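You operate a simulated robot arm through the tools that you are given. There is no shell and no other tool. Be economical: measure what you need, move in short steps, check, and stop when the job is done.

You run a simulated robot arm. Do the job below in one go: nothing can be reset, and whatever is moved stays where it is left.

JOB
Put the green spoon and the blue teaspoon in their bays.
Fine: cutlery drawer, shut again.

Only the result counts: the job must be done as asked and must still hold three seconds after the hand-in. Knocking over, shifting, dropping, spilling or breaking anything else fails it.

ROBOT AND FRAMES
A 6-joint arm with a two-finger parallel gripper, fixed in place. Base frame: the origin is at the foot of the arm, x ahead of it, y to its left, z up. Lengths are in mm, angles in rad, forces in N, time in s.
With the tool pointing down near the work surface it reaches from about 300 to 700 mm from the base axis. Its first joint turns from -2.897 to 2.897 rad. Payload 4.1 kg.
The tool frame sits at the grasp point between the pads (the TCP): z along the fingers, y along the line on which they close. The tips reach 23 mm beyond it. The gripper opens to 94 mm. The fingers are 38 mm wide and 10 mm thick; the gripper's body (54 by 96 mm) begins 39 mm behind the TCP.
Orientation is told as [roll, pitch, yaw] about the base's x, y, z axes, in that order, counted from this pose: with the fingers straight down and closing along the base's y, the tool's x points along the base's -x, its y along +y and its z along -z.

CONTROLS
- The arm moves only by the tool send_rows. Its argument "deltas" is a list of rows, each a list of 7 numbers: the shift along the tool's x, y, z in mm, then the turn, a rotation vector about the tool's x, y, z in rad, then the opening, from 0 (shut) to 1 (fully open). In form: [[dx, dy, dz, rx, ry, rz, hand], ...]. A call has 1 to 10 rows; each row is the pose to reach, as a shift and turn from the pose commanded when the call began, along the tool's axes at that moment. A row lasts 0.2 s, in which the tool goes at most 50 mm and 0.15 rad; a call with a longer step from one row to the next is refused whole, and so is a gripper value outside its range. Where a pose cannot be reached the arm comes as near as it can. A force on the tool above 40 N (or 10 N above the force at the start of the call, whichever is more), or a blocked arm, ends the call early, and 0.2 s more pass. Each finger travels about 45 mm/s and halts on what it meets, pressing with about 33 N; the grip force reading is that of the motor and also rises with nothing between the fingers. The clock runs only during rows and for 0.2 s after the last one: add rows that repeat a pose to give the fingers time. It gives the time, the measured TCP pose, the force on the tool (base axes), the opening and the grip force at its end, in the units of the frame above (readings bear some noise), and new pictures: "show" is both (left out), scene, wrist or none.
- Cameras (640 x 400 px; columns grow to the right, rows downward): "scene" is fixed at [398.8, -650, 1459.2]; the picture's right is [1.00, -0.01, 0.00], its down [-0.01, -0.86, -0.51] and it looks along [0.01, 0.51, -0.86] (base axes); focal length 285 px, centre (320, 200). "wrist" rides on the gripper at [-39, 0, -44] in the tool frame; the picture's right is [0.00, -1.00, 0.00], its down [0.97, 0.00, -0.24] and it looks along [0.24, 0.00, 0.97] (tool axes); focal length 218 px, centre (320, 200). There is no depth. A picture from a camera that has moved, and an enlarged one, comes with that camera's place and axes in the base frame and with its lens.
- raise_lower(by): slides the trunk up (or, below 0, down) by that many mm; the arm rides with it, the base frame stays. It gives what a move gives, with no picture.
- zoom(camera, box): a new picture of the part [left, top, right, bottom] of that camera's present view, enlarged. It takes no simulated time.
- job_done(): hands the job in; it is judged then, once.

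Work in short steps. Places have to be worked out from the pictures, the camera data and where the tool is seen: move nearer, look again, correct. Check each grasp and each placing, and mend what went wrong. You have 120 turns and 150 pictures in all, those below and enlarged ones among them. Open the gripper and draw the arm clear of the work before you hand the job in, unless the task says otherwise; then end with one line.

The tools are called after "Emit:" as a command line: name --pt "numbers of a row" for each row, then --argument value for the rest, lists and objects as JSON in quotes. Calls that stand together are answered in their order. send_rows: Moves the arm, as the interface text tells. Its arguments: {"type":"object","properties":{"deltas":{"type":"array","items":{"type":"array","items":{"type":"number"}}},"show":{"type":"string","enum":["both","scene","wrist","none"]}},"required":["deltas"]} The other tools are called the same way: raise_lower (by) slides the trunk up or down; zoom (camera, box) takes an enlarged picture of a part of a camera's view; job_done () hands the job in.

At the start:

```text
clock: 0.0
ee_pos: [231.2, -296.0, 1098.6]
tcp_rot: [0.0, 0.0, -0.001]
force: [0.6, 0.3, 0.4]
finger_gap: 94.0
gripper_force: 0.1
trunk travel left (down, up): [-475.0, 115.0]
```

scene: 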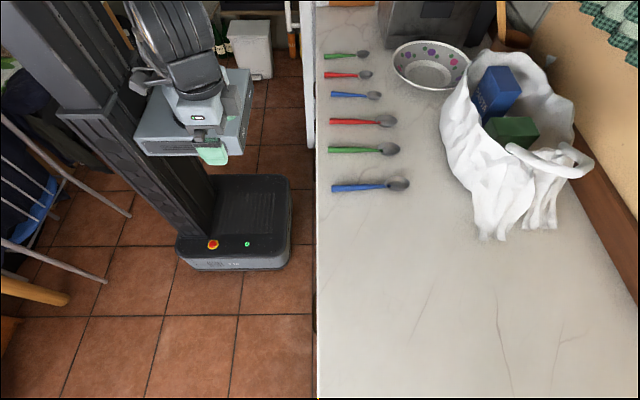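
wrist: 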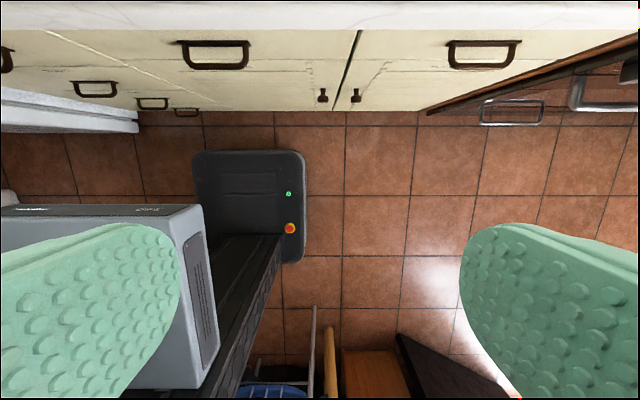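

I start by enlarging the spoons on the counter and the drawer fronts in the wrist view, to tell spoon from teaspoon and find the handles.

Emit:
zoom --camera "scene" --box '[310, 30, 430, 210]'

Emit:
zoom --camera "wrist" --box '[0, 0, 640, 140]'

```text
2.22 times, centred on (370, 120) of scene
camera zoom: at [398.8, -650.0, 1459.2], right [1.0, -0.01, 0.0], down [-0.01, -0.86, -0.51], along [0.01, 0.51, -0.86], focal length 634 px, centre (209, 378)
```

zoom: 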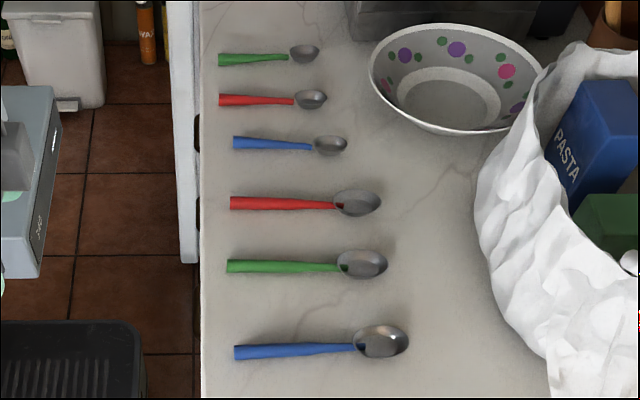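

```text
1.00 times, centred on (320, 70) of wrist
camera zoom: at [270.1, -297.2, 1144.1], right [0.0, -1.0, 0.0], down [-0.97, 0.0, 0.24], along [-0.24, 0.0, -0.97], focal length 218 px, centre (320, 330)
```

zoom: 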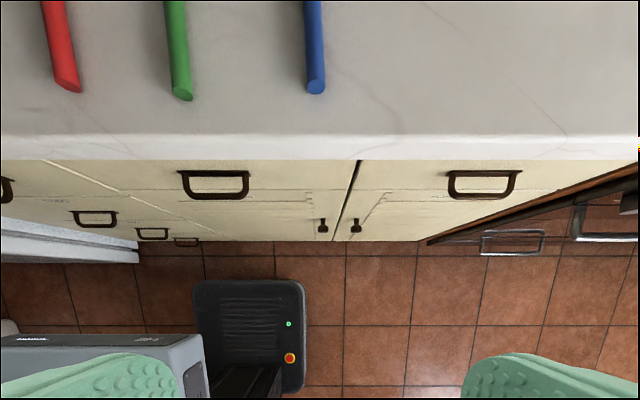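

The large green spoon lies at about x 428–611, y −172, and the small blue teaspoon at about x 441–590, y 34. Drawer handles sit under the counter at y≈−160, −506 and 195; I take closer looks at them.

Emit:
zoom --camera "wrist" --box '[120, 0, 380, 140]'

Emit:
zoom --camera "wrist" --box '[0, 20, 240, 150]'

```text
2.46 times, centred on (250, 70) of wrist
camera zoom: at [270.1, -297.2, 1144.1], right [0.0, -1.0, 0.0], down [-0.97, 0.0, 0.24], along [-0.24, 0.0, -0.97], focal length 537 px, centre (492, 520)
```

zoom: 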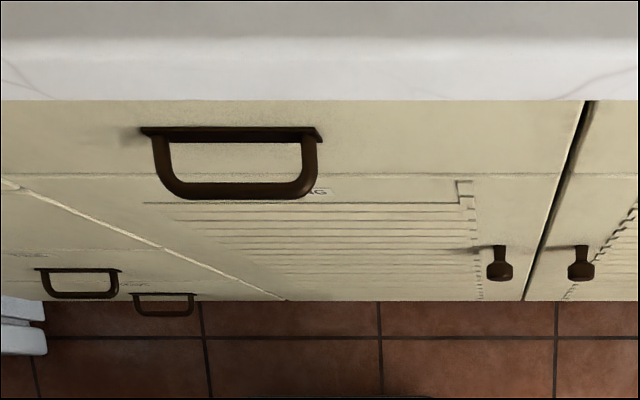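

```text
2.67 times, centred on (120, 85) of wrist
camera zoom: at [270.1, -297.2, 1144.1], right [0.0, -1.0, 0.0], down [-0.97, 0.0, 0.24], along [-0.24, 0.0, -0.97], focal length 582 px, centre (853, 507)
```

zoom: 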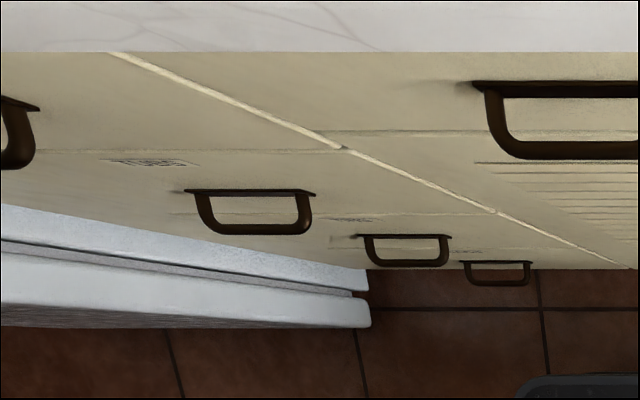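

The drawers carry labels under their handles, mostly hidden from up here. I tilt the tool towards the front so the wrist camera can read them.

Emit:
send_rows --pt "0 0 0 0 -0.15 0 1" --pt "0 0 0 0 -0.3 0 1" --pt "0 0 0 0 -0.45 0 1" --pt "0 0 0 0 -0.6 0 1" --pt "0 0 0 0 -0.75 0 1" --pt "0 0 0 0 -0.9 0 1" --show "wrist"

Emit:
raise_lower --by -200

Emit:
zoom --camera "wrist" --box '[0, 0, 640, 400]'

```text
clock: 1.4
ee_pos: [230.9, -296.7, 1099.5]
tcp_rot: [-0.001, -0.903, 0.001]
force: [0.2, 0.0, 0.6]
finger_gap: 94.0
gripper_force: 0.0
trunk travel left (down, up): [-475.0, 115.0]
camera wrist: at [220.5, -297.0, 1158.2], right [0.0, -1.0, 0.0], down [-0.79, 0.0, -0.61], along [0.61, 0.0, -0.79], focal length 218 px, centre (320, 200)
```

wrist: 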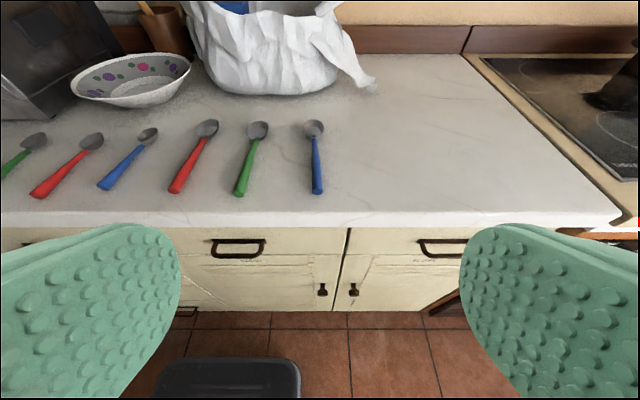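

```text
clock: 3.6
ee_pos: [230.9, -296.2, 898.2]
tcp_rot: [-0.001, -0.902, 0.001]
force: [0.4, 0.0, 0.1]
finger_gap: 94.0
gripper_force: 0.0
trunk travel left (down, up): [-275.0, 315.0]
```

```text
1.00 times, centred on (320, 200) of wrist
camera zoom: at [220.7, -296.8, 958.0], right [0.0, -1.0, 0.0], down [-0.79, 0.0, -0.61], along [0.61, 0.0, -0.79], focal length 218 px, centre (320, 200)
```

zoom: 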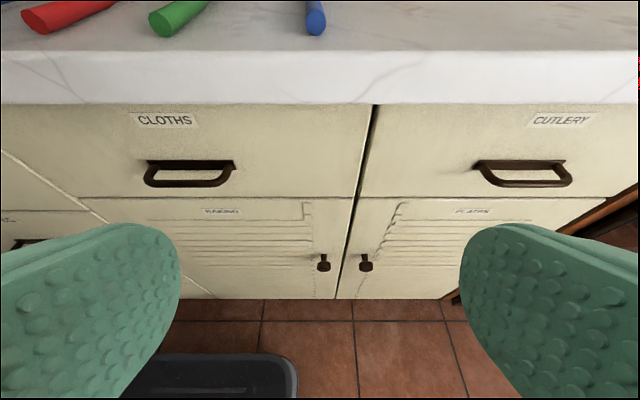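

The cutlery drawer is the right-hand one: handle bar about (388, −535, 775), face at about x 417. I move sideways in front of it and level the tool.

Emit:
send_rows --pt "0 -48 0 0 -0.134 0 1" --pt "0 -96 0 0 -0.268 0 1" --pt "0 -144 0 0 -0.402 0 1" --pt "0 -192 0 0 -0.536 0 1" --pt "0 -240 0 0 -0.668 0 1" --pt "0 -240 0 0 -0.668 0 1" --show "both"

```text
clock: 5.0
ee_pos: [230.4, -539.1, 899.2]
tcp_rot: [0.125, -1.569, -0.124]
force: [-0.4, -0.1, -0.8]
finger_gap: 94.1
gripper_force: 0.1
trunk travel left (down, up): [-275.0, 315.0]
camera wrist: at [186.8, -538.0, 938.7], right [0.0, -1.0, 0.0], down [-0.24, 0.0, -0.97], along [0.97, 0.0, -0.24], focal length 218 px, centre (320, 200)
```

scene: 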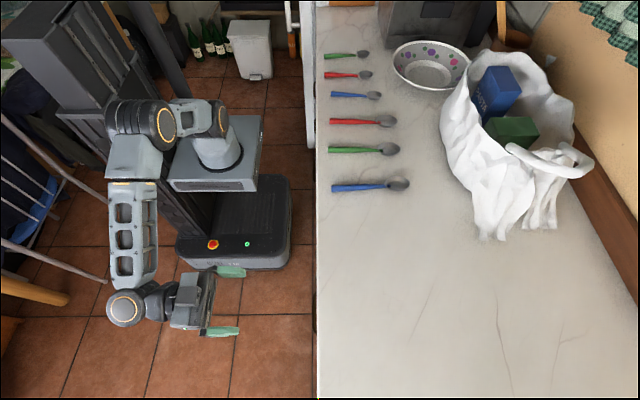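
wrist: 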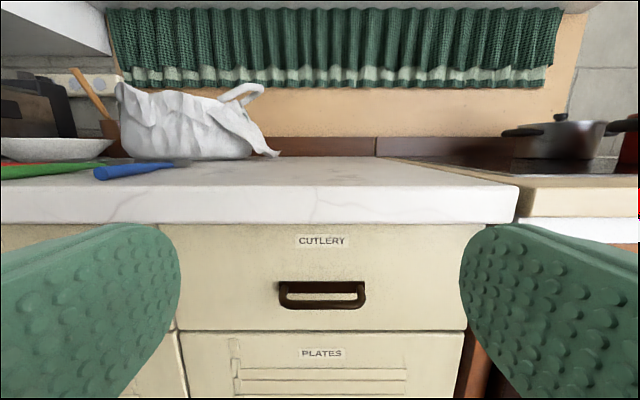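

Handle is centred at y≈−538, z≈779. I roll the tool a quarter turn, lowering to handle height while staying back at x=230.

Emit:
send_rows --pt "12 0 0 0 0 0.149 1" --pt "24 0 0 0 0 0.298 1" --pt "36 0 0 0 0 0.447 1" --pt "48 0 0 0 0 0.596 1" --pt "60 0 0 0 0 0.745 1" --pt "72 0 0 0 0 0.894 1" --pt "84 0 0 0 0 1.043 1" --pt "96 0 0 0 0 1.192 1" --pt "108 0 0 0 0 1.341 1" --pt "120 0 0 0 0 1.49 1" --show "wrist"

```text
clock: 7.2
ee_pos: [229.6, -535.7, 779.0]
tcp_rot: [1.568, -0.079, -1.57]
force: [-0.3, 0.1, 0.1]
finger_gap: 93.8
gripper_force: 0.1
trunk travel left (down, up): [-275.0, 315.0]
camera wrist: at [185.8, -575.6, 783.0], right [0.0, -0.08, -1.0], down [-0.24, 0.97, -0.08], along [0.97, 0.24, -0.02], focal length 218 px, centre (320, 200)
```

wrist: 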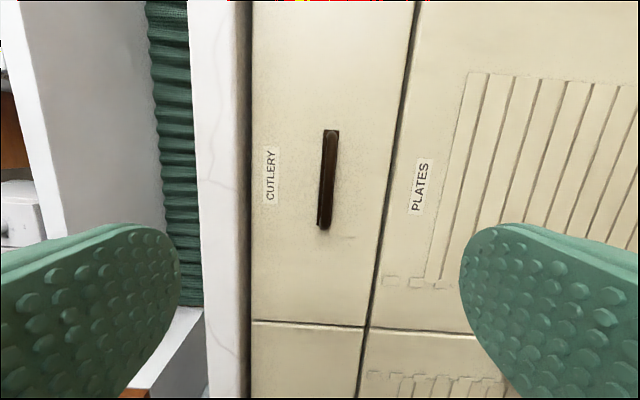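

Handle bar is at z≈775. I finish the roll and advance to x≈350 for a check before closing in.

Emit:
send_rows --pt "0 -3 30 0 0 0.08 1" --pt "0 -3 60 0 0 0.08 1" --pt "0 -3 90 0 0 0.08 1" --pt "0 -3 120 0 0 0.08 1" --show "wrist"

```text
clock: 8.2
ee_pos: [351.7, -537.7, 776.5]
tcp_rot: [1.568, 0.0, -1.572]
force: [0.2, -0.3, 0.3]
finger_gap: 93.9
gripper_force: 0.1
trunk travel left (down, up): [-275.0, 315.0]
camera wrist: at [306.3, -578.1, 777.7], right [0.0, 0.0, -1.0], down [-0.24, 0.97, 0.0], along [0.97, 0.24, 0.0], focal length 218 px, centre (320, 200)
```

wrist: 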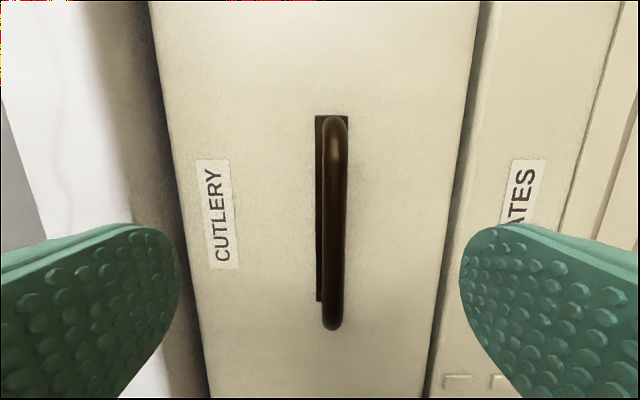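

The bar is about 5 mm below the tool centre. I correct, advance to x≈388 and close on the bar.

Emit:
send_rows --pt "-4 -4 18 0 0 0 1" --pt "-4 -4 36 0 0 0 1" --pt "-4 -4 36 0 0 0 0.6" --pt "-4 -4 36 0 0 0 0.3" --pt "-4 -4 36 0 0 0 0" --pt "-4 -4 36 0 0 0 0" --pt "-4 -4 36 0 0 0 0" --pt "-4 -4 36 0 0 0 0" --show "wrist"

```text
clock: 10.0
ee_pos: [387.1, -540.7, 770.9]
tcp_rot: [1.567, 0.001, -1.57]
force: [-0.2, -0.3, -3.2]
finger_gap: 9.5
gripper_force: 43.9
trunk travel left (down, up): [-275.0, 315.0]
camera wrist: at [342.7, -580.6, 772.1], right [0.0, 0.0, -1.0], down [-0.24, 0.97, 0.0], along [0.97, 0.24, 0.0], focal length 218 px, centre (320, 200)
```

wrist: 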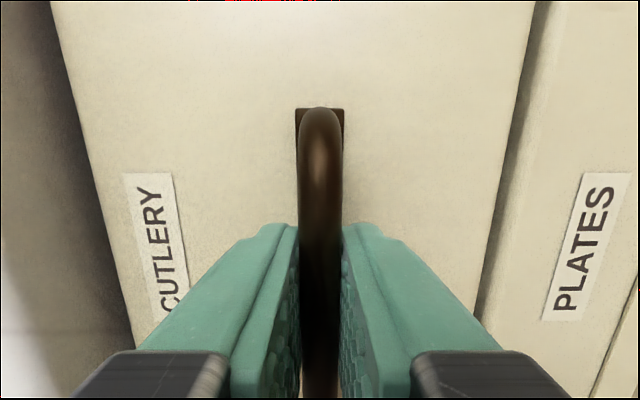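

Good grip on the bar (gap 9.5 mm). I pull straight back, first a little to see that the drawer follows.

Emit:
send_rows --pt "0 0 -15 0 0 0 0" --pt "0 0 -30 0 0 0 0" --pt "0 0 -45 0 0 0 0" --pt "0 0 -60 0 0 0 0" --pt "0 0 -80 0 0 0 0" --show "both"

```text
clock: 11.2
ee_pos: [305.9, -540.1, 772.1]
tcp_rot: [1.568, 0.0, -1.573]
force: [-1.3, -2.5, 1.6]
finger_gap: 9.4
gripper_force: 44.9
trunk travel left (down, up): [-275.0, 315.0]
camera wrist: at [261.5, -580.5, 772.1], right [0.0, 0.0, -1.0], down [-0.24, 0.97, 0.0], along [0.97, 0.24, 0.0], focal length 218 px, centre (320, 200)
```

scene: 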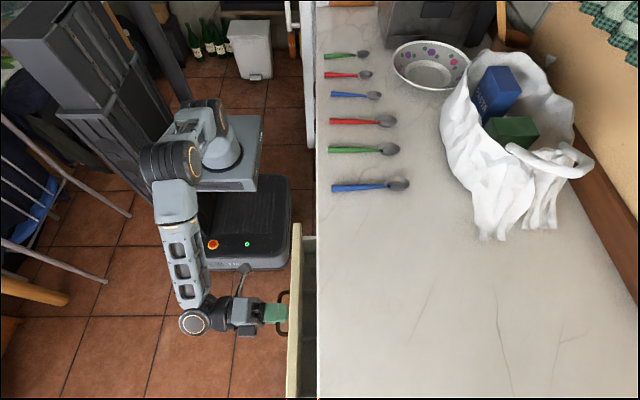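
wrist: 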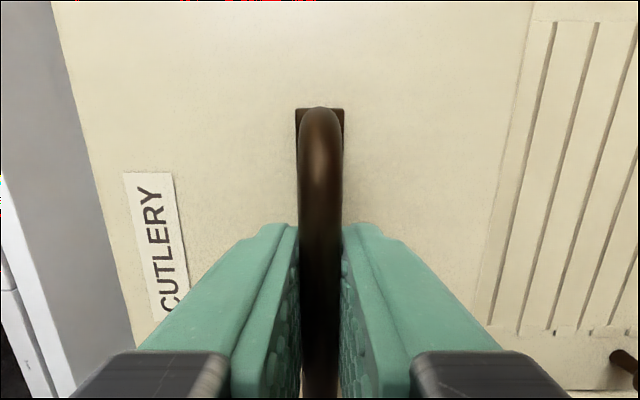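

The drawer slides freely. I keep pulling.

Emit:
send_rows --pt "0 0 -25 0 0 0 0" --pt "0 0 -50 0 0 0 0" --pt "0 0 -75 0 0 0 0" --pt "0 0 -100 0 0 0 0" --pt "0 0 -125 0 0 0 0" --pt "0 0 -150 0 0 0 0" --pt "0 0 -175 0 0 0 0" --show "scene"

```text
clock: 12.8
ee_pos: [130.2, -540.4, 770.8]
tcp_rot: [1.567, 0.001, -1.57]
force: [-0.8, -2.5, -15.0]
finger_gap: 9.2
gripper_force: 45.0
trunk travel left (down, up): [-275.0, 315.0]
```

scene: 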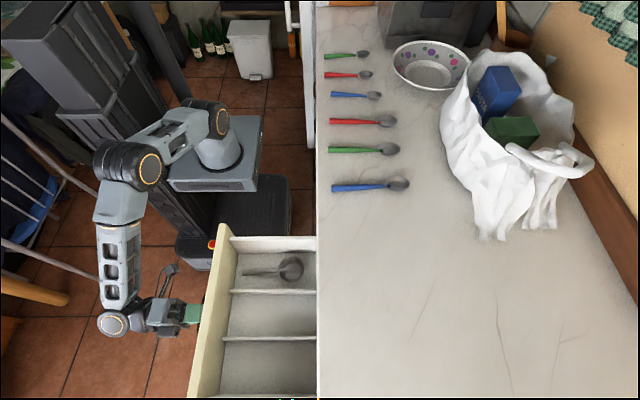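

The drawer is open about 257 mm and shows bays. I look at them closely, beyond the bottom edge too.

Emit:
zoom --camera "scene" --box '[170, 310, 330, 400]'

Emit:
zoom --camera "scene" --box '[170, 225, 330, 315]'

```text
4.00 times, centred on (250, 355) of scene
camera zoom: at [398.8, -650.0, 1459.2], right [1.0, -0.01, 0.0], down [-0.01, -0.86, -0.51], along [0.01, 0.51, -0.86], focal length 1141 px, centre (600, -420)
```

zoom: 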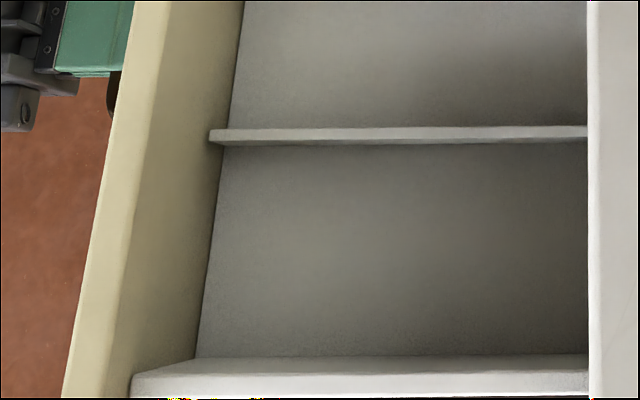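

```text
4.00 times, centred on (250, 270) of scene
camera zoom: at [398.8, -650.0, 1459.2], right [1.0, -0.01, 0.0], down [-0.01, -0.86, -0.51], along [0.01, 0.51, -0.86], focal length 1141 px, centre (600, -80)
```

zoom: 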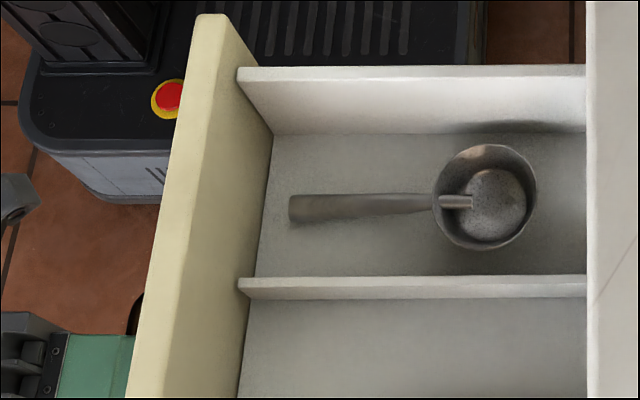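

I see three bays, the far one (y≈−400) holding a ladle; more may lie at the back under the counter. I release the handle, back off and rise to look inside with the wrist camera.

Emit:
send_rows --pt "0 0 0 0 0 0 0.3" --pt "0 0 0 0 0 0 0.6" --pt "0 0 0 0 0 0 0.6" --pt "0 0 -20 0 0 0 0.6" --pt "0 0 -40 0 0 0 0.6" --pt "0 0 -60 0 0 0 0.6" --show "none"

Emit:
raise_lower --by 215

Emit:
send_rows --pt "0 0 0 0 0 -0.149 0.6" --pt "0 0 0 0 0 -0.298 0.6" --pt "0 0 0 0 0 -0.447 0.6" --pt "0 0 0 0 0 -0.596 0.6" --pt "0 0 0 0 0 -0.745 0.6" --pt "0 0 0 0 0 -0.894 0.6" --pt "0 0 0 0 0 -1.043 0.6" --pt "0 0 0 0 0 -1.192 0.6" --pt "0 0 0 0 0 -1.341 0.6" --pt "0 0 0 0 0 -1.49 0.6" --show "both"

```text
clock: 14.2
ee_pos: [72.3, -541.0, 773.6]
tcp_rot: [1.569, 0.001, -1.572]
force: [0.2, 1.6, 0.2]
finger_gap: 56.6
gripper_force: 0.1
trunk travel left (down, up): [-275.0, 315.0]
```

```text
clock: 16.5
ee_pos: [73.0, -541.0, 987.8]
tcp_rot: [1.567, -0.001, -1.572]
force: [0.6, 0.5, -1.1]
finger_gap: 56.3
gripper_force: 0.1
trunk travel left (down, up): [-490.0, 100.0]
```

```text
clock: 18.7
ee_pos: [71.6, -541.4, 989.0]
tcp_rot: [1.536, -1.494, -1.537]
force: [0.6, -0.4, 0.4]
finger_gap: 56.2
gripper_force: 0.1
trunk travel left (down, up): [-490.0, 100.0]
camera wrist: at [27.9, -543.9, 1028.2], right [0.0, -1.0, -0.08], down [-0.24, 0.07, -0.97], along [0.97, 0.02, -0.24], focal length 218 px, centre (320, 200)
```

scene: 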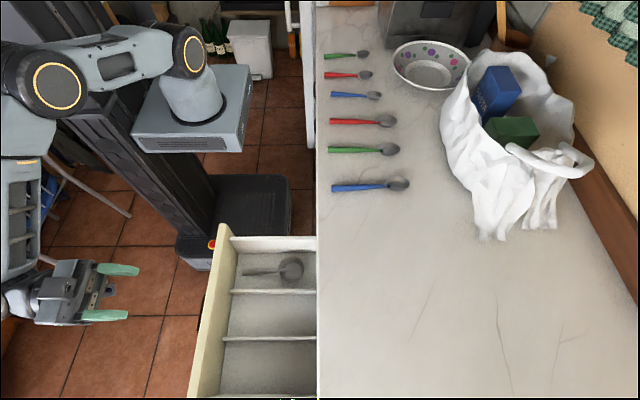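
wrist: 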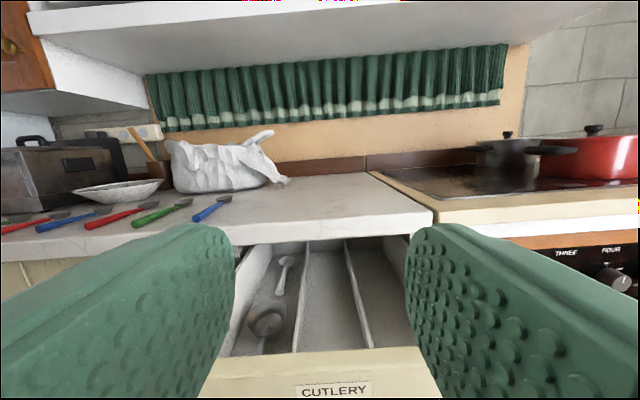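

Emit:
zoom --camera "wrist" --box '[220, 230, 430, 370]'

```text
2.86 times, centred on (325, 300) of wrist
camera zoom: at [27.9, -543.9, 1028.2], right [0.0, -1.0, -0.08], down [-0.24, 0.07, -0.97], along [0.97, 0.02, -0.24], focal length 624 px, centre (306, -86)
```

zoom: 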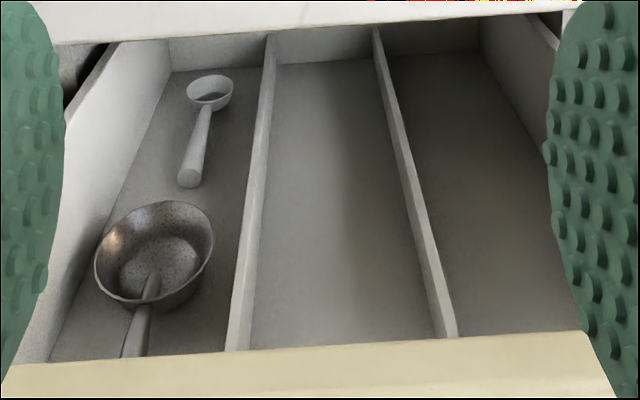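

The left bay holds ladles; the other two look empty. I check for labels on the back wall, floor and dividers.

Emit:
zoom --camera "wrist" --box '[235, 230, 355, 305]'

Emit:
zoom --camera "wrist" --box '[325, 230, 415, 290]'

Emit:
zoom --camera "scene" --box '[180, 330, 330, 400]'

```text
5.33 times, centred on (295, 268) of wrist
camera zoom: at [27.9, -543.9, 1028.2], right [0.0, -1.0, -0.08], down [-0.24, 0.07, -0.97], along [0.97, 0.02, -0.24], focal length 1164 px, centre (453, -160)
```

zoom: 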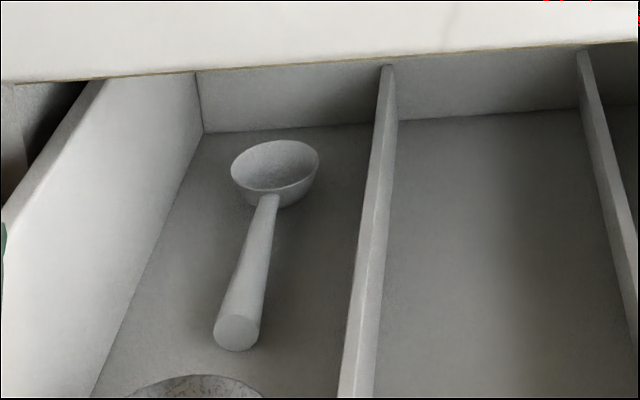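

```text
6.67 times, centred on (370, 260) of wrist
camera zoom: at [27.9, -543.9, 1028.2], right [0.0, -1.0, -0.08], down [-0.24, 0.07, -0.97], along [0.97, 0.02, -0.24], focal length 1455 px, centre (-13, -200)
```

zoom: 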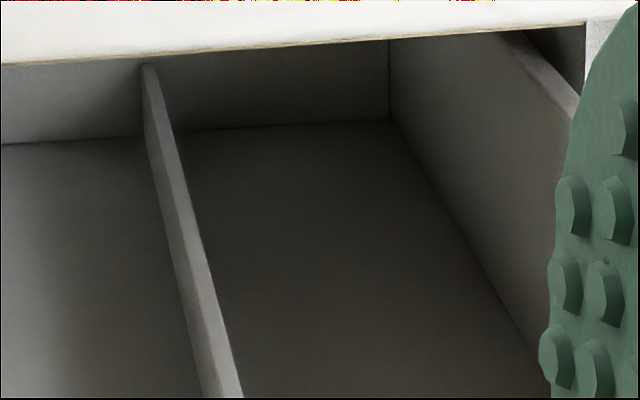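

```text
4.27 times, centred on (255, 365) of scene
camera zoom: at [398.8, -650.0, 1459.2], right [1.0, -0.01, 0.0], down [-0.01, -0.86, -0.51], along [0.01, 0.51, -0.86], focal length 1218 px, centre (597, -504)
```

zoom: 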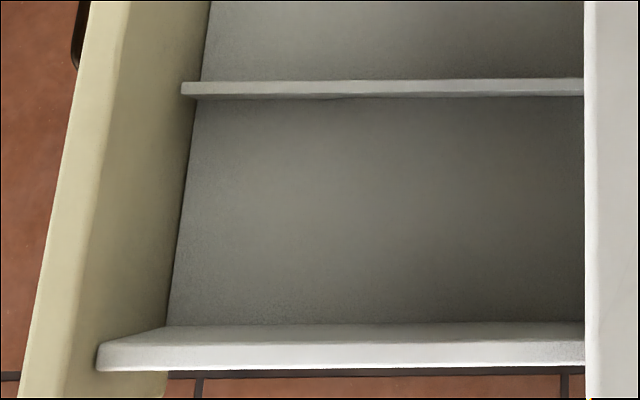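

No markings from here. I move over the open drawer, pointing down, to inspect all bays and divider faces from above.

Emit:
send_rows --pt "0 0 20 0 0 -0.08 1" --pt "-5 0 40 0 0 -0.08 1" --show "none"

Emit:
send_rows --pt "0 0 19 0 0.149 0 1" --pt "0 0 38 0 0.298 0 1" --pt "0 0 57 0 0.447 0 1" --pt "0 0 76 0 0.596 0 1" --pt "0 0 95 0 0.745 0 1" --pt "0 0 114 0 0.894 0 1" --pt "0 0 133 0 1.043 0 1" --pt "0 0 152 0 1.192 0 1" --pt "0 0 171 0 1.341 0 1" --pt "0 0 190 0 1.49 0 1" --show "wrist"

```text
clock: 19.3
ee_pos: [111.3, -542.3, 991.7]
tcp_rot: [-0.275, -1.567, 0.277]
force: [0.3, 0.0, -0.3]
finger_gap: 94.0
gripper_force: 0.1
trunk travel left (down, up): [-490.0, 100.0]
```

```text
clock: 21.5
ee_pos: [304.1, -542.7, 992.4]
tcp_rot: [0.001, -0.075, -0.001]
force: [-0.6, -0.1, -0.1]
finger_gap: 93.8
gripper_force: 0.0
trunk travel left (down, up): [-490.0, 100.0]
camera wrist: at [339.8, -543.2, 1039.1], right [0.0, -1.0, 0.0], down [-0.99, 0.0, 0.17], along [-0.17, 0.0, -0.99], focal length 218 px, centre (320, 200)
```

wrist: 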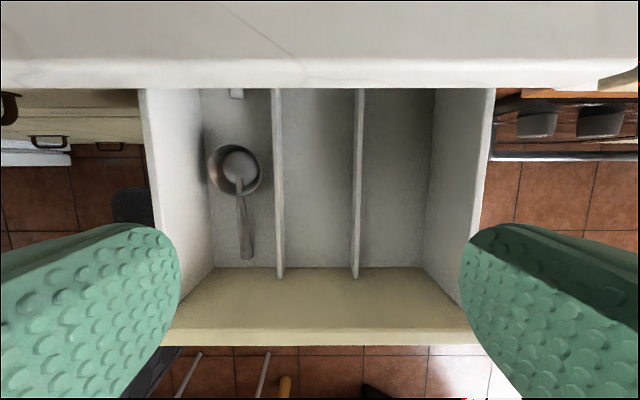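

Emit:
zoom --camera "wrist" --box '[140, 80, 500, 350]'

```text
1.48 times, centred on (320, 215) of wrist
camera zoom: at [339.8, -543.2, 1039.1], right [0.0, -1.0, 0.0], down [-0.99, 0.0, 0.17], along [-0.17, 0.0, -0.99], focal length 323 px, centre (320, 178)
```

zoom: 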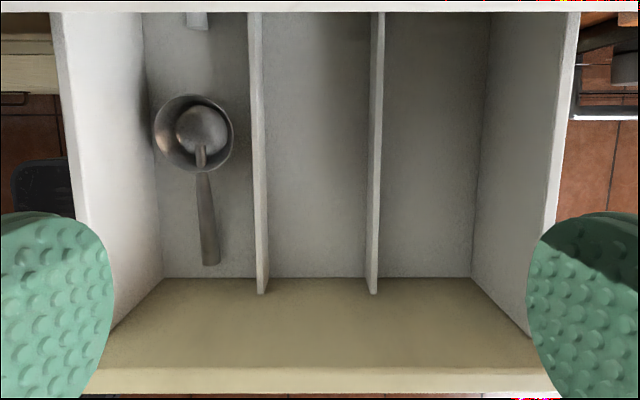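

No labels visible yet. The drawer's back wall is hidden by the counter edge, so I tilt the tool forward 45° and lower the camera to look under the counter.

Emit:
send_rows --pt "4 0 0 0 -0.142 0 0.8" --pt "8 0 0 0 -0.284 0 0.8" --pt "12 0 0 0 -0.426 0 0.8" --pt "16 0 0 0 -0.568 0 0.8" --pt "19 0 0 0 -0.71 0 0.8" --show "scene"

Emit:
raise_lower --by -165

Emit:
zoom --camera "wrist" --box '[0, 0, 640, 100]'

```text
clock: 22.7
ee_pos: [283.9, -541.9, 991.2]
tcp_rot: [-0.001, -0.791, 0.0]
force: [0.4, 1.1, -0.8]
finger_gap: 75.4
gripper_force: 0.0
trunk travel left (down, up): [-490.0, 100.0]
```

scene: 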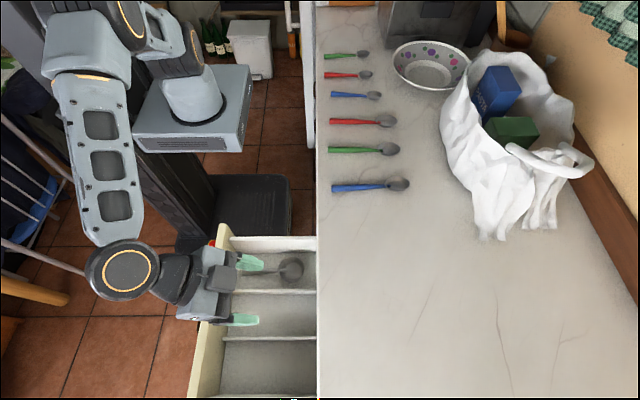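

```text
clock: 23.9
ee_pos: [284.5, -542.7, 879.9]
tcp_rot: [-0.004, -0.791, 0.001]
force: [0.7, 0.0, 2.8]
finger_gap: 75.2
gripper_force: 0.2
trunk travel left (down, up): [-373.0, 217.0]
stopped: the force on the tool passed its limit (the readings are from after the stop); the commanded pose is now the measured one
```

```text
1.00 times, centred on (320, 50) of wrist
camera zoom: at [279.8, -542.6, 938.2], right [0.0, -1.0, 0.0], down [-0.85, 0.0, -0.52], along [0.52, 0.0, -0.85], focal length 218 px, centre (320, 350)
```

zoom: 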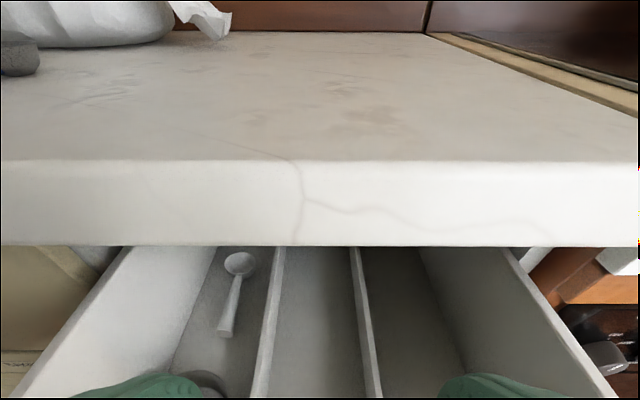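

The arm's wrist touched the drawer front's rim, so that's as low as I can go there. I go back up and will pull the drawer further open to see the whole inside.

Emit:
raise_lower --by 115

Emit:
send_rows --pt "21 0 -21 0 -0.13 0 0.6" --pt "42 0 -42 0 -0.26 0 0.6" --pt "63 0 -63 0 -0.39 0 0.6" --pt "84 0 -84 0 -0.52 0 0.6" --pt "106 0 -106 0 -0.65 0 0.6" --pt "128 0 -128 0 -0.78 0 0.6" --pt "150 0 -150 0 -0.78 0 0.6" --show "both"

```text
clock: 25.4
ee_pos: [285.2, -542.2, 994.5]
tcp_rot: [-0.005, -0.791, 0.001]
force: [-0.2, 0.4, 0.5]
finger_gap: 75.4
gripper_force: 0.0
trunk travel left (down, up): [-488.0, 102.0]
```

```text
clock: 27.0
ee_pos: [71.6, -542.6, 993.6]
tcp_rot: [-2.041, -1.566, 2.038]
force: [0.3, -0.5, 0.0]
finger_gap: 56.6
gripper_force: 0.0
trunk travel left (down, up): [-488.0, 102.0]
camera wrist: at [27.1, -542.7, 1031.9], right [0.0, -1.0, 0.0], down [-0.24, 0.0, -0.97], along [0.97, 0.0, -0.24], focal length 218 px, centre (320, 200)
```

scene: 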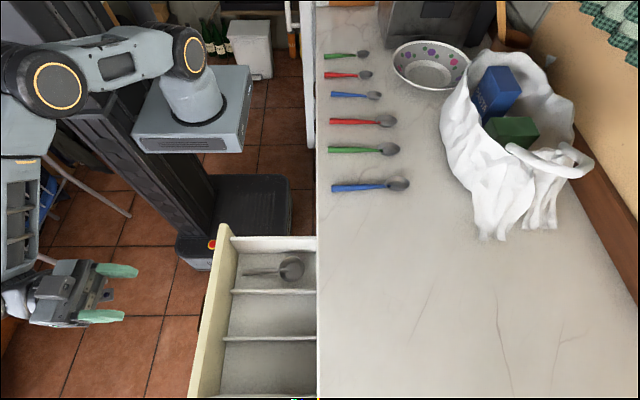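
wrist: 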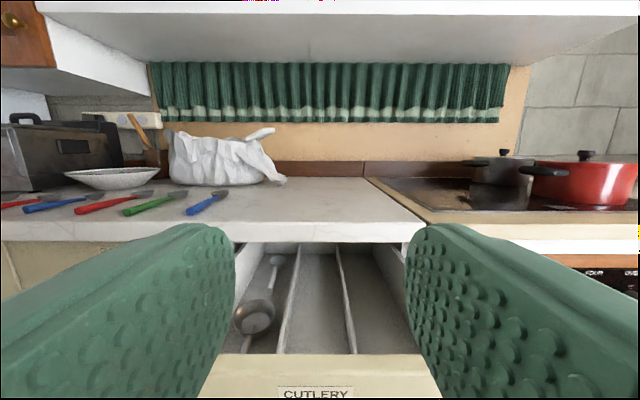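

I roll to grip the handle again.

Emit:
send_rows --pt "0 0 0 0 0 0.149 0.6" --pt "0 0 0 0 0 0.298 0.6" --pt "0 0 0 0 0 0.447 0.6" --pt "0 0 0 0 0 0.596 0.6" --pt "0 0 0 0 0 0.745 0.6" --pt "0 0 0 0 0 0.894 0.6" --pt "0 0 0 0 0 1.043 0.6" --pt "0 0 0 0 0 1.192 0.6" --pt "0 0 0 0 0 1.341 0.6" --pt "0 0 0 0 0 1.49 0.6" --show "none"

Emit:
send_rows --pt "0 0 0 0 0 0.08 0.6" --show "none"

Emit:
raise_lower --by -222

Emit:
zoom --camera "wrist" --box '[0, 0, 640, 400]'

```text
clock: 29.2
ee_pos: [71.7, -541.6, 993.3]
tcp_rot: [1.572, -0.082, -1.573]
force: [-0.6, -0.9, 0.6]
finger_gap: 56.5
gripper_force: 0.0
trunk travel left (down, up): [-488.0, 102.0]
```

```text
clock: 29.6
ee_pos: [72.6, -540.2, 992.5]
tcp_rot: [1.571, -0.004, -1.573]
force: [-0.4, -0.5, 0.8]
finger_gap: 56.2
gripper_force: 0.0
trunk travel left (down, up): [-488.0, 102.0]
```

```text
clock: 31.9
ee_pos: [72.8, -541.2, 771.4]
tcp_rot: [1.57, -0.004, -1.572]
force: [0.0, -0.3, 0.7]
finger_gap: 56.3
gripper_force: 0.1
trunk travel left (down, up): [-266.0, 324.0]
```

```text
1.00 times, centred on (320, 200) of wrist
camera zoom: at [27.9, -580.8, 771.8], right [0.0, 0.0, -1.0], down [-0.24, 0.97, 0.0], along [0.97, 0.24, 0.0], focal length 218 px, centre (320, 200)
```

zoom: 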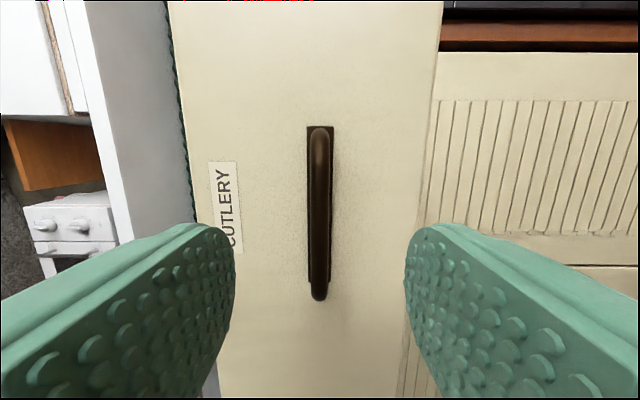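

Aligned. I advance 57 mm, grip and pull another 80 mm.

Emit:
send_rows --pt "0 0 30 0 0 0 0.6" --pt "0 0 57 0 0 0 0.6" --pt "0 0 57 0 0 0 0.2" --pt "0 0 57 0 0 0 0" --pt "0 0 57 0 0 0 0" --pt "0 0 57 0 0 0 0" --show "none"

Emit:
send_rows --pt "0 0 -20 0 0 0 0" --pt "0 0 -40 0 0 0 0" --pt "0 0 -60 0 0 0 0" --pt "0 0 -80 0 0 0 0" --show "scene"

```text
clock: 33.3
ee_pos: [130.6, -542.4, 771.9]
tcp_rot: [1.574, -0.003, -1.573]
force: [1.3, -3.1, 12.3]
finger_gap: 9.6
gripper_force: 44.8
trunk travel left (down, up): [-266.0, 324.0]
```

```text
clock: 34.3
ee_pos: [48.0, -543.1, 771.0]
tcp_rot: [1.572, -0.009, -1.575]
force: [-1.2, -20.1, 26.6]
finger_gap: 9.5
gripper_force: 44.9
trunk travel left (down, up): [-266.0, 324.0]
```

scene: 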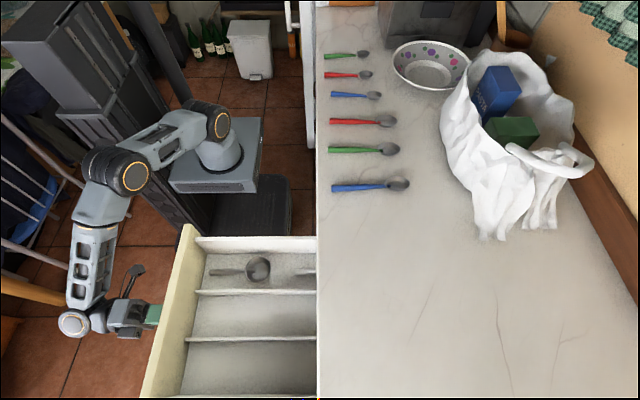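

The drawer is now open about 340 mm. I release, back off and rise to look inside again.

Emit:
send_rows --pt "0 0 0 0 0 0 0.3" --pt "0 0 0 0 0 0 0.6" --pt "0 0 0 0 0 0 0.6" --pt "0 0 -20 0 0 0 0.6" --pt "0 0 -45 0 0 0 0.6" --show "none"

Emit:
raise_lower --by 180

Emit:
zoom --camera "wrist" --box '[0, 0, 640, 400]'

```text
clock: 35.5
ee_pos: [4.9, -542.0, 771.8]
tcp_rot: [1.57, -0.005, -1.574]
force: [0.3, 0.5, -0.3]
finger_gap: 56.4
gripper_force: 0.2
trunk travel left (down, up): [-266.0, 324.0]
```

```text
clock: 37.5
ee_pos: [4.0, -541.8, 951.0]
tcp_rot: [1.571, -0.005, -1.573]
force: [1.1, -0.7, -1.0]
finger_gap: 56.6
gripper_force: 0.0
trunk travel left (down, up): [-446.0, 144.0]
```

```text
1.00 times, centred on (320, 200) of wrist
camera zoom: at [-39.6, -581.2, 952.3], right [0.0, 0.0, -1.0], down [-0.24, 0.97, 0.0], along [0.97, 0.24, 0.0], focal length 218 px, centre (320, 200)
```

zoom: 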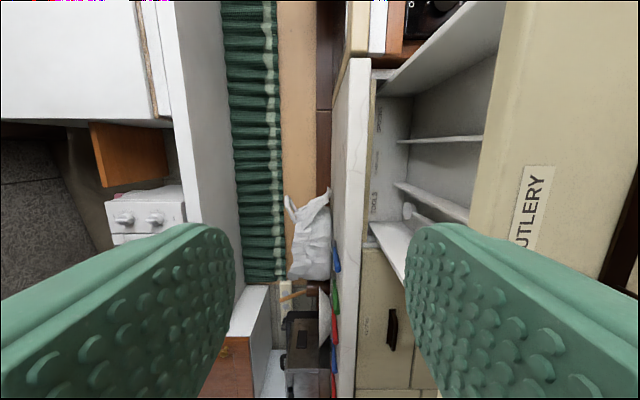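

There are labels on the back wall above each bay. I enlarge them.

Emit:
zoom --camera "wrist" --box '[340, 85, 430, 235]'

Emit:
zoom --camera "wrist" --box '[360, 95, 410, 155]'

Emit:
zoom --camera "wrist" --box '[350, 135, 400, 185]'

```text
2.67 times, centred on (385, 160) of wrist
camera zoom: at [-39.6, -581.2, 952.3], right [0.0, 0.0, -1.0], down [-0.24, 0.97, 0.0], along [0.97, 0.24, 0.0], focal length 582 px, centre (147, 307)
```

zoom: 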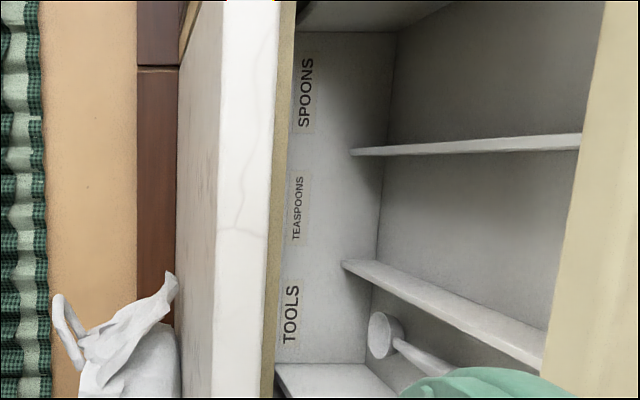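

```text
6.67 times, centred on (385, 125) of wrist
camera zoom: at [-39.6, -581.2, 952.3], right [0.0, 0.0, -1.0], down [-0.24, 0.97, 0.0], along [0.97, 0.24, 0.0], focal length 1455 px, centre (-113, 700)
```

zoom: 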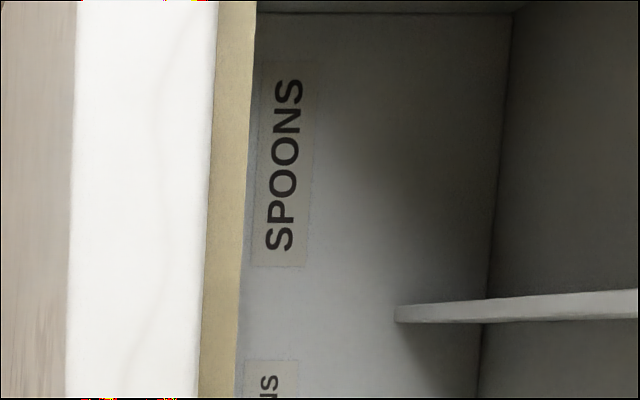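

```text
8.00 times, centred on (375, 160) of wrist
camera zoom: at [-39.6, -581.2, 952.3], right [0.0, 0.0, -1.0], down [-0.24, 0.97, 0.0], along [0.97, 0.24, 0.0], focal length 1746 px, centre (-120, 520)
```

zoom: 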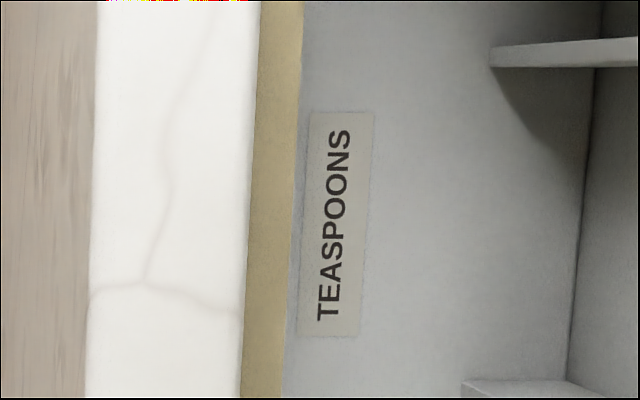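

Back-wall labels: the right-hand bay (−y) is SPOONS, the middle TEASPOONS, the left TOOLS. I rise and turn the tool back to pointing down.

Emit:
raise_lower --by 120

Emit:
send_rows --pt "0 0 10 0 0 -0.149 0.6" --pt "0 0 20 0 0 -0.298 0.6" --pt "0 0 30 0 0 -0.447 0.6" --pt "0 0 40 0 0 -0.596 0.6" --pt "0 0 50 0 0 -0.745 0.6" --pt "0 0 60 0 0 -0.894 0.6" --pt "0 0 70 0 0 -1.043 0.6" --pt "0 0 80 0 0 -1.192 0.6" --pt "0 0 90 0 0 -1.341 0.6" --pt "0 0 100 0 0 -1.49 0.6" --show "none"

Emit:
send_rows --pt "0 0 10 0 0 -0.08 0.6" --show "none"

Emit:
send_rows --pt "0 20 19 0 0.149 0 0.6" --pt "0 40 38 0 0.298 0 0.6" --pt "0 60 57 0 0.447 0 0.6" --pt "0 80 76 0 0.596 0 0.6" --pt "0 100 95 0 0.745 0 0.6" --pt "0 120 114 0 0.894 0 0.6" --pt "0 140 133 0 1.043 0 0.6" --pt "0 160 152 0 1.192 0 0.6" --pt "0 180 171 0 1.341 0 0.6" --pt "0 200 190 0 1.49 0 0.6" --show "both"

```text
clock: 39.0
ee_pos: [3.8, -540.5, 1071.3]
tcp_rot: [1.571, -0.007, -1.572]
force: [-0.1, 0.1, 0.2]
finger_gap: 56.7
gripper_force: 0.2
trunk travel left (down, up): [-566.0, 24.0]
```

```text
clock: 41.2
ee_pos: [105.2, -542.2, 1072.1]
tcp_rot: [1.574, -1.496, -1.575]
force: [0.0, 0.0, 0.1]
finger_gap: 56.4
gripper_force: 0.0
trunk travel left (down, up): [-566.0, 24.0]
```

```text
clock: 41.6
ee_pos: [114.5, -541.9, 1072.8]
tcp_rot: [-1.722, -1.567, 1.724]
force: [0.2, -0.4, -0.2]
finger_gap: 56.4
gripper_force: 0.0
trunk travel left (down, up): [-566.0, 24.0]
```

```text
clock: 43.8
ee_pos: [306.9, -342.4, 1071.3]
tcp_rot: [-0.005, -0.08, -0.002]
force: [-0.2, -0.6, 0.1]
finger_gap: 56.4
gripper_force: 0.1
trunk travel left (down, up): [-566.0, 24.0]
camera wrist: at [341.6, -342.6, 1118.9], right [0.0, -1.0, 0.01], down [-0.99, 0.0, 0.16], along [-0.16, 0.0, -0.99], focal length 218 px, centre (320, 200)
```

scene: 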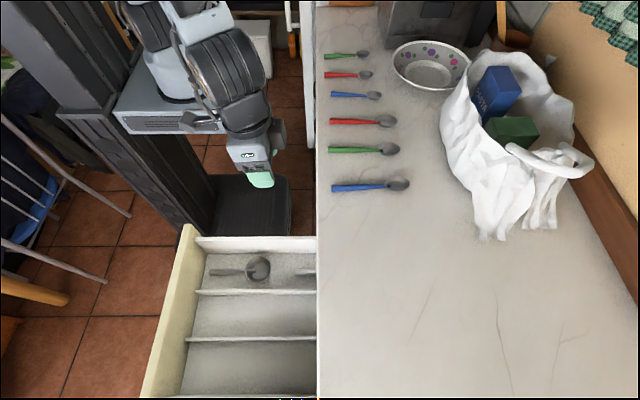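
wrist: 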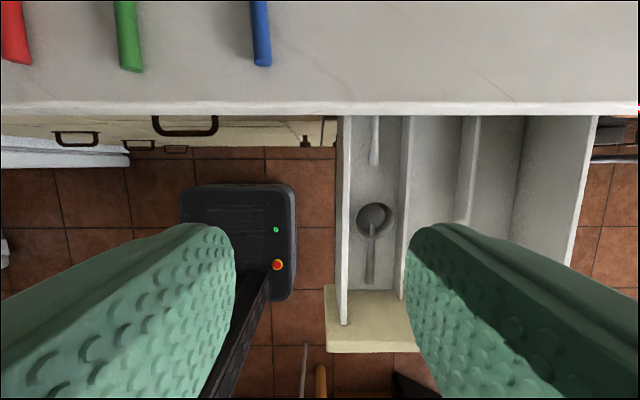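

Now to above the green spoon (≈(500, −172)), levelling the tool fully.

Emit:
send_rows --pt "-32 28 0 0 0.02 0 0.6" --pt "-64 56 0 0 0.04 0 0.6" --pt "-96 84 0 0 0.06 0 0.6" --pt "-128 112 0 0 0.08 0 0.6" --pt "-160 141 15 0 0.08 0 0.6" --pt "-193 170 30 0 0.08 0 0.6" --pt "-193 170 50 0 0.08 0 0.6" --show "wrist"

```text
clock: 45.4
ee_pos: [500.8, -172.5, 1034.7]
tcp_rot: [-0.002, 0.0, -0.001]
force: [0.4, 0.5, -0.2]
finger_gap: 56.6
gripper_force: 0.1
trunk travel left (down, up): [-566.0, 24.0]
camera wrist: at [539.6, -172.8, 1078.3], right [0.0, -1.0, 0.0], down [-0.97, 0.0, 0.24], along [-0.24, 0.0, -0.97], focal length 218 px, centre (320, 200)
```

wrist: 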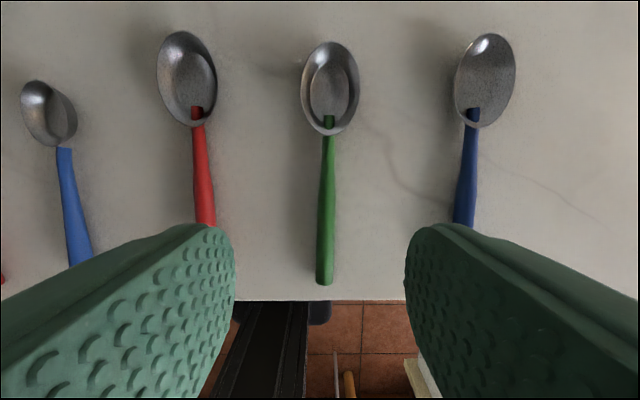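

The green spoon's handle runs along x at y≈−179, x 421–550. I descend over it at x≈510 with tips just above the counter.

Emit:
send_rows --pt "-9 -7 30 0 0 0 0.6" --pt "-9 -7 60 0 0 0 0.6" --pt "-9 -7 85 0 0 0 0.6" --pt "-9 -7 100 0 0 0 0.6" --pt "-9 -7 110 0 0 0 0.6" --show "wrist"

```text
clock: 46.6
ee_pos: [513.3, -179.8, 926.2]
tcp_rot: [-0.002, -0.001, -0.003]
force: [-0.1, 0.2, -0.3]
finger_gap: 56.4
gripper_force: 0.0
trunk travel left (down, up): [-566.0, 24.0]
camera wrist: at [551.3, -180.4, 971.6], right [0.0, -1.0, 0.0], down [-0.97, 0.0, 0.24], along [-0.24, 0.0, -0.97], focal length 218 px, centre (320, 200)
```

wrist: 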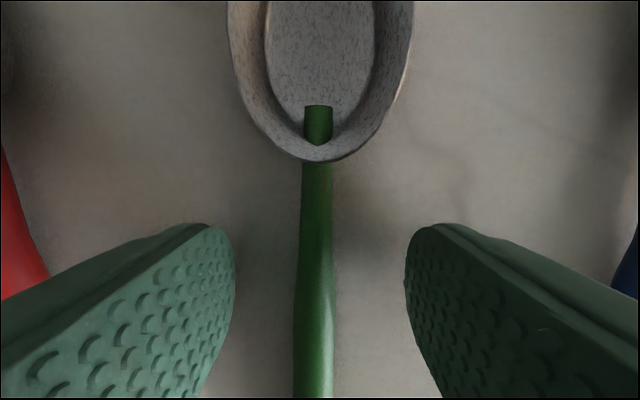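

Well centred over the handle. I lower 2 mm and close.

Emit:
send_rows --pt "0 0 2 0 0 0 0.4" --pt "0 0 2 0 0 0 0.2" --pt "0 0 2 0 0 0 0" --pt "0 0 2 0 0 0 0" --pt "0 0 2 0 0 0 0" --pt "0 0 2 0 0 0 0" --show "wrist"

```text
clock: 48.0
ee_pos: [512.6, -180.5, 925.9]
tcp_rot: [-0.001, -0.002, -0.003]
force: [-0.7, 0.0, 0.4]
finger_gap: 14.7
gripper_force: 32.8
trunk travel left (down, up): [-566.0, 24.0]
camera wrist: at [550.8, -180.6, 969.5], right [0.0, -1.0, 0.0], down [-0.97, 0.0, 0.24], along [-0.24, 0.0, -0.97], focal length 218 px, centre (320, 200)
```

wrist: 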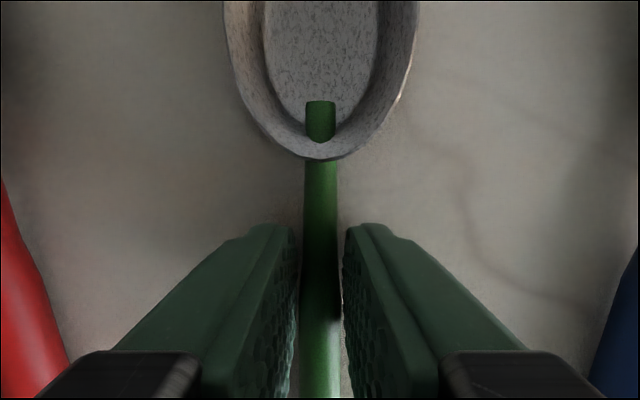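

Gripped (gap 14.7 mm). I lift 90 mm.

Emit:
send_rows --pt "0 0 -10 0 0 0 0" --pt "0 0 -30 0 0 0 0" --pt "0 0 -60 0 0 0 0" --pt "0 0 -90 0 0 0 0" --show "both"

```text
clock: 49.0
ee_pos: [509.4, -178.2, 1014.4]
tcp_rot: [-0.004, -0.001, -0.002]
force: [-0.4, 0.1, -0.6]
finger_gap: 14.7
gripper_force: 32.6
trunk travel left (down, up): [-566.0, 24.0]
camera wrist: at [547.9, -178.5, 1058.4], right [0.0, -1.0, 0.0], down [-0.97, 0.0, 0.24], along [-0.24, 0.0, -0.97], focal length 218 px, centre (320, 200)
```

scene: 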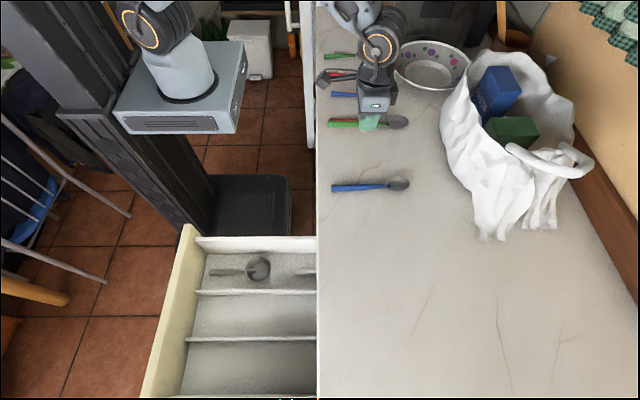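
wrist: 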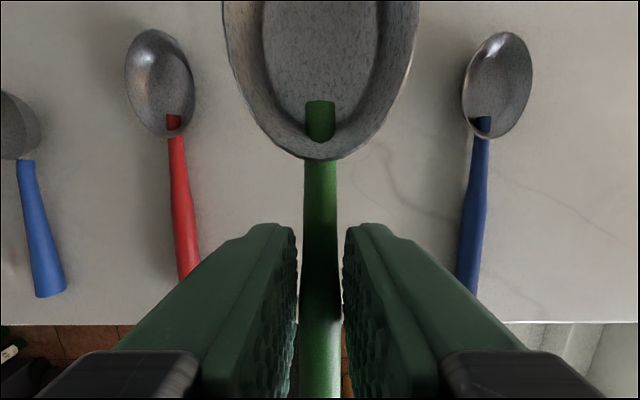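

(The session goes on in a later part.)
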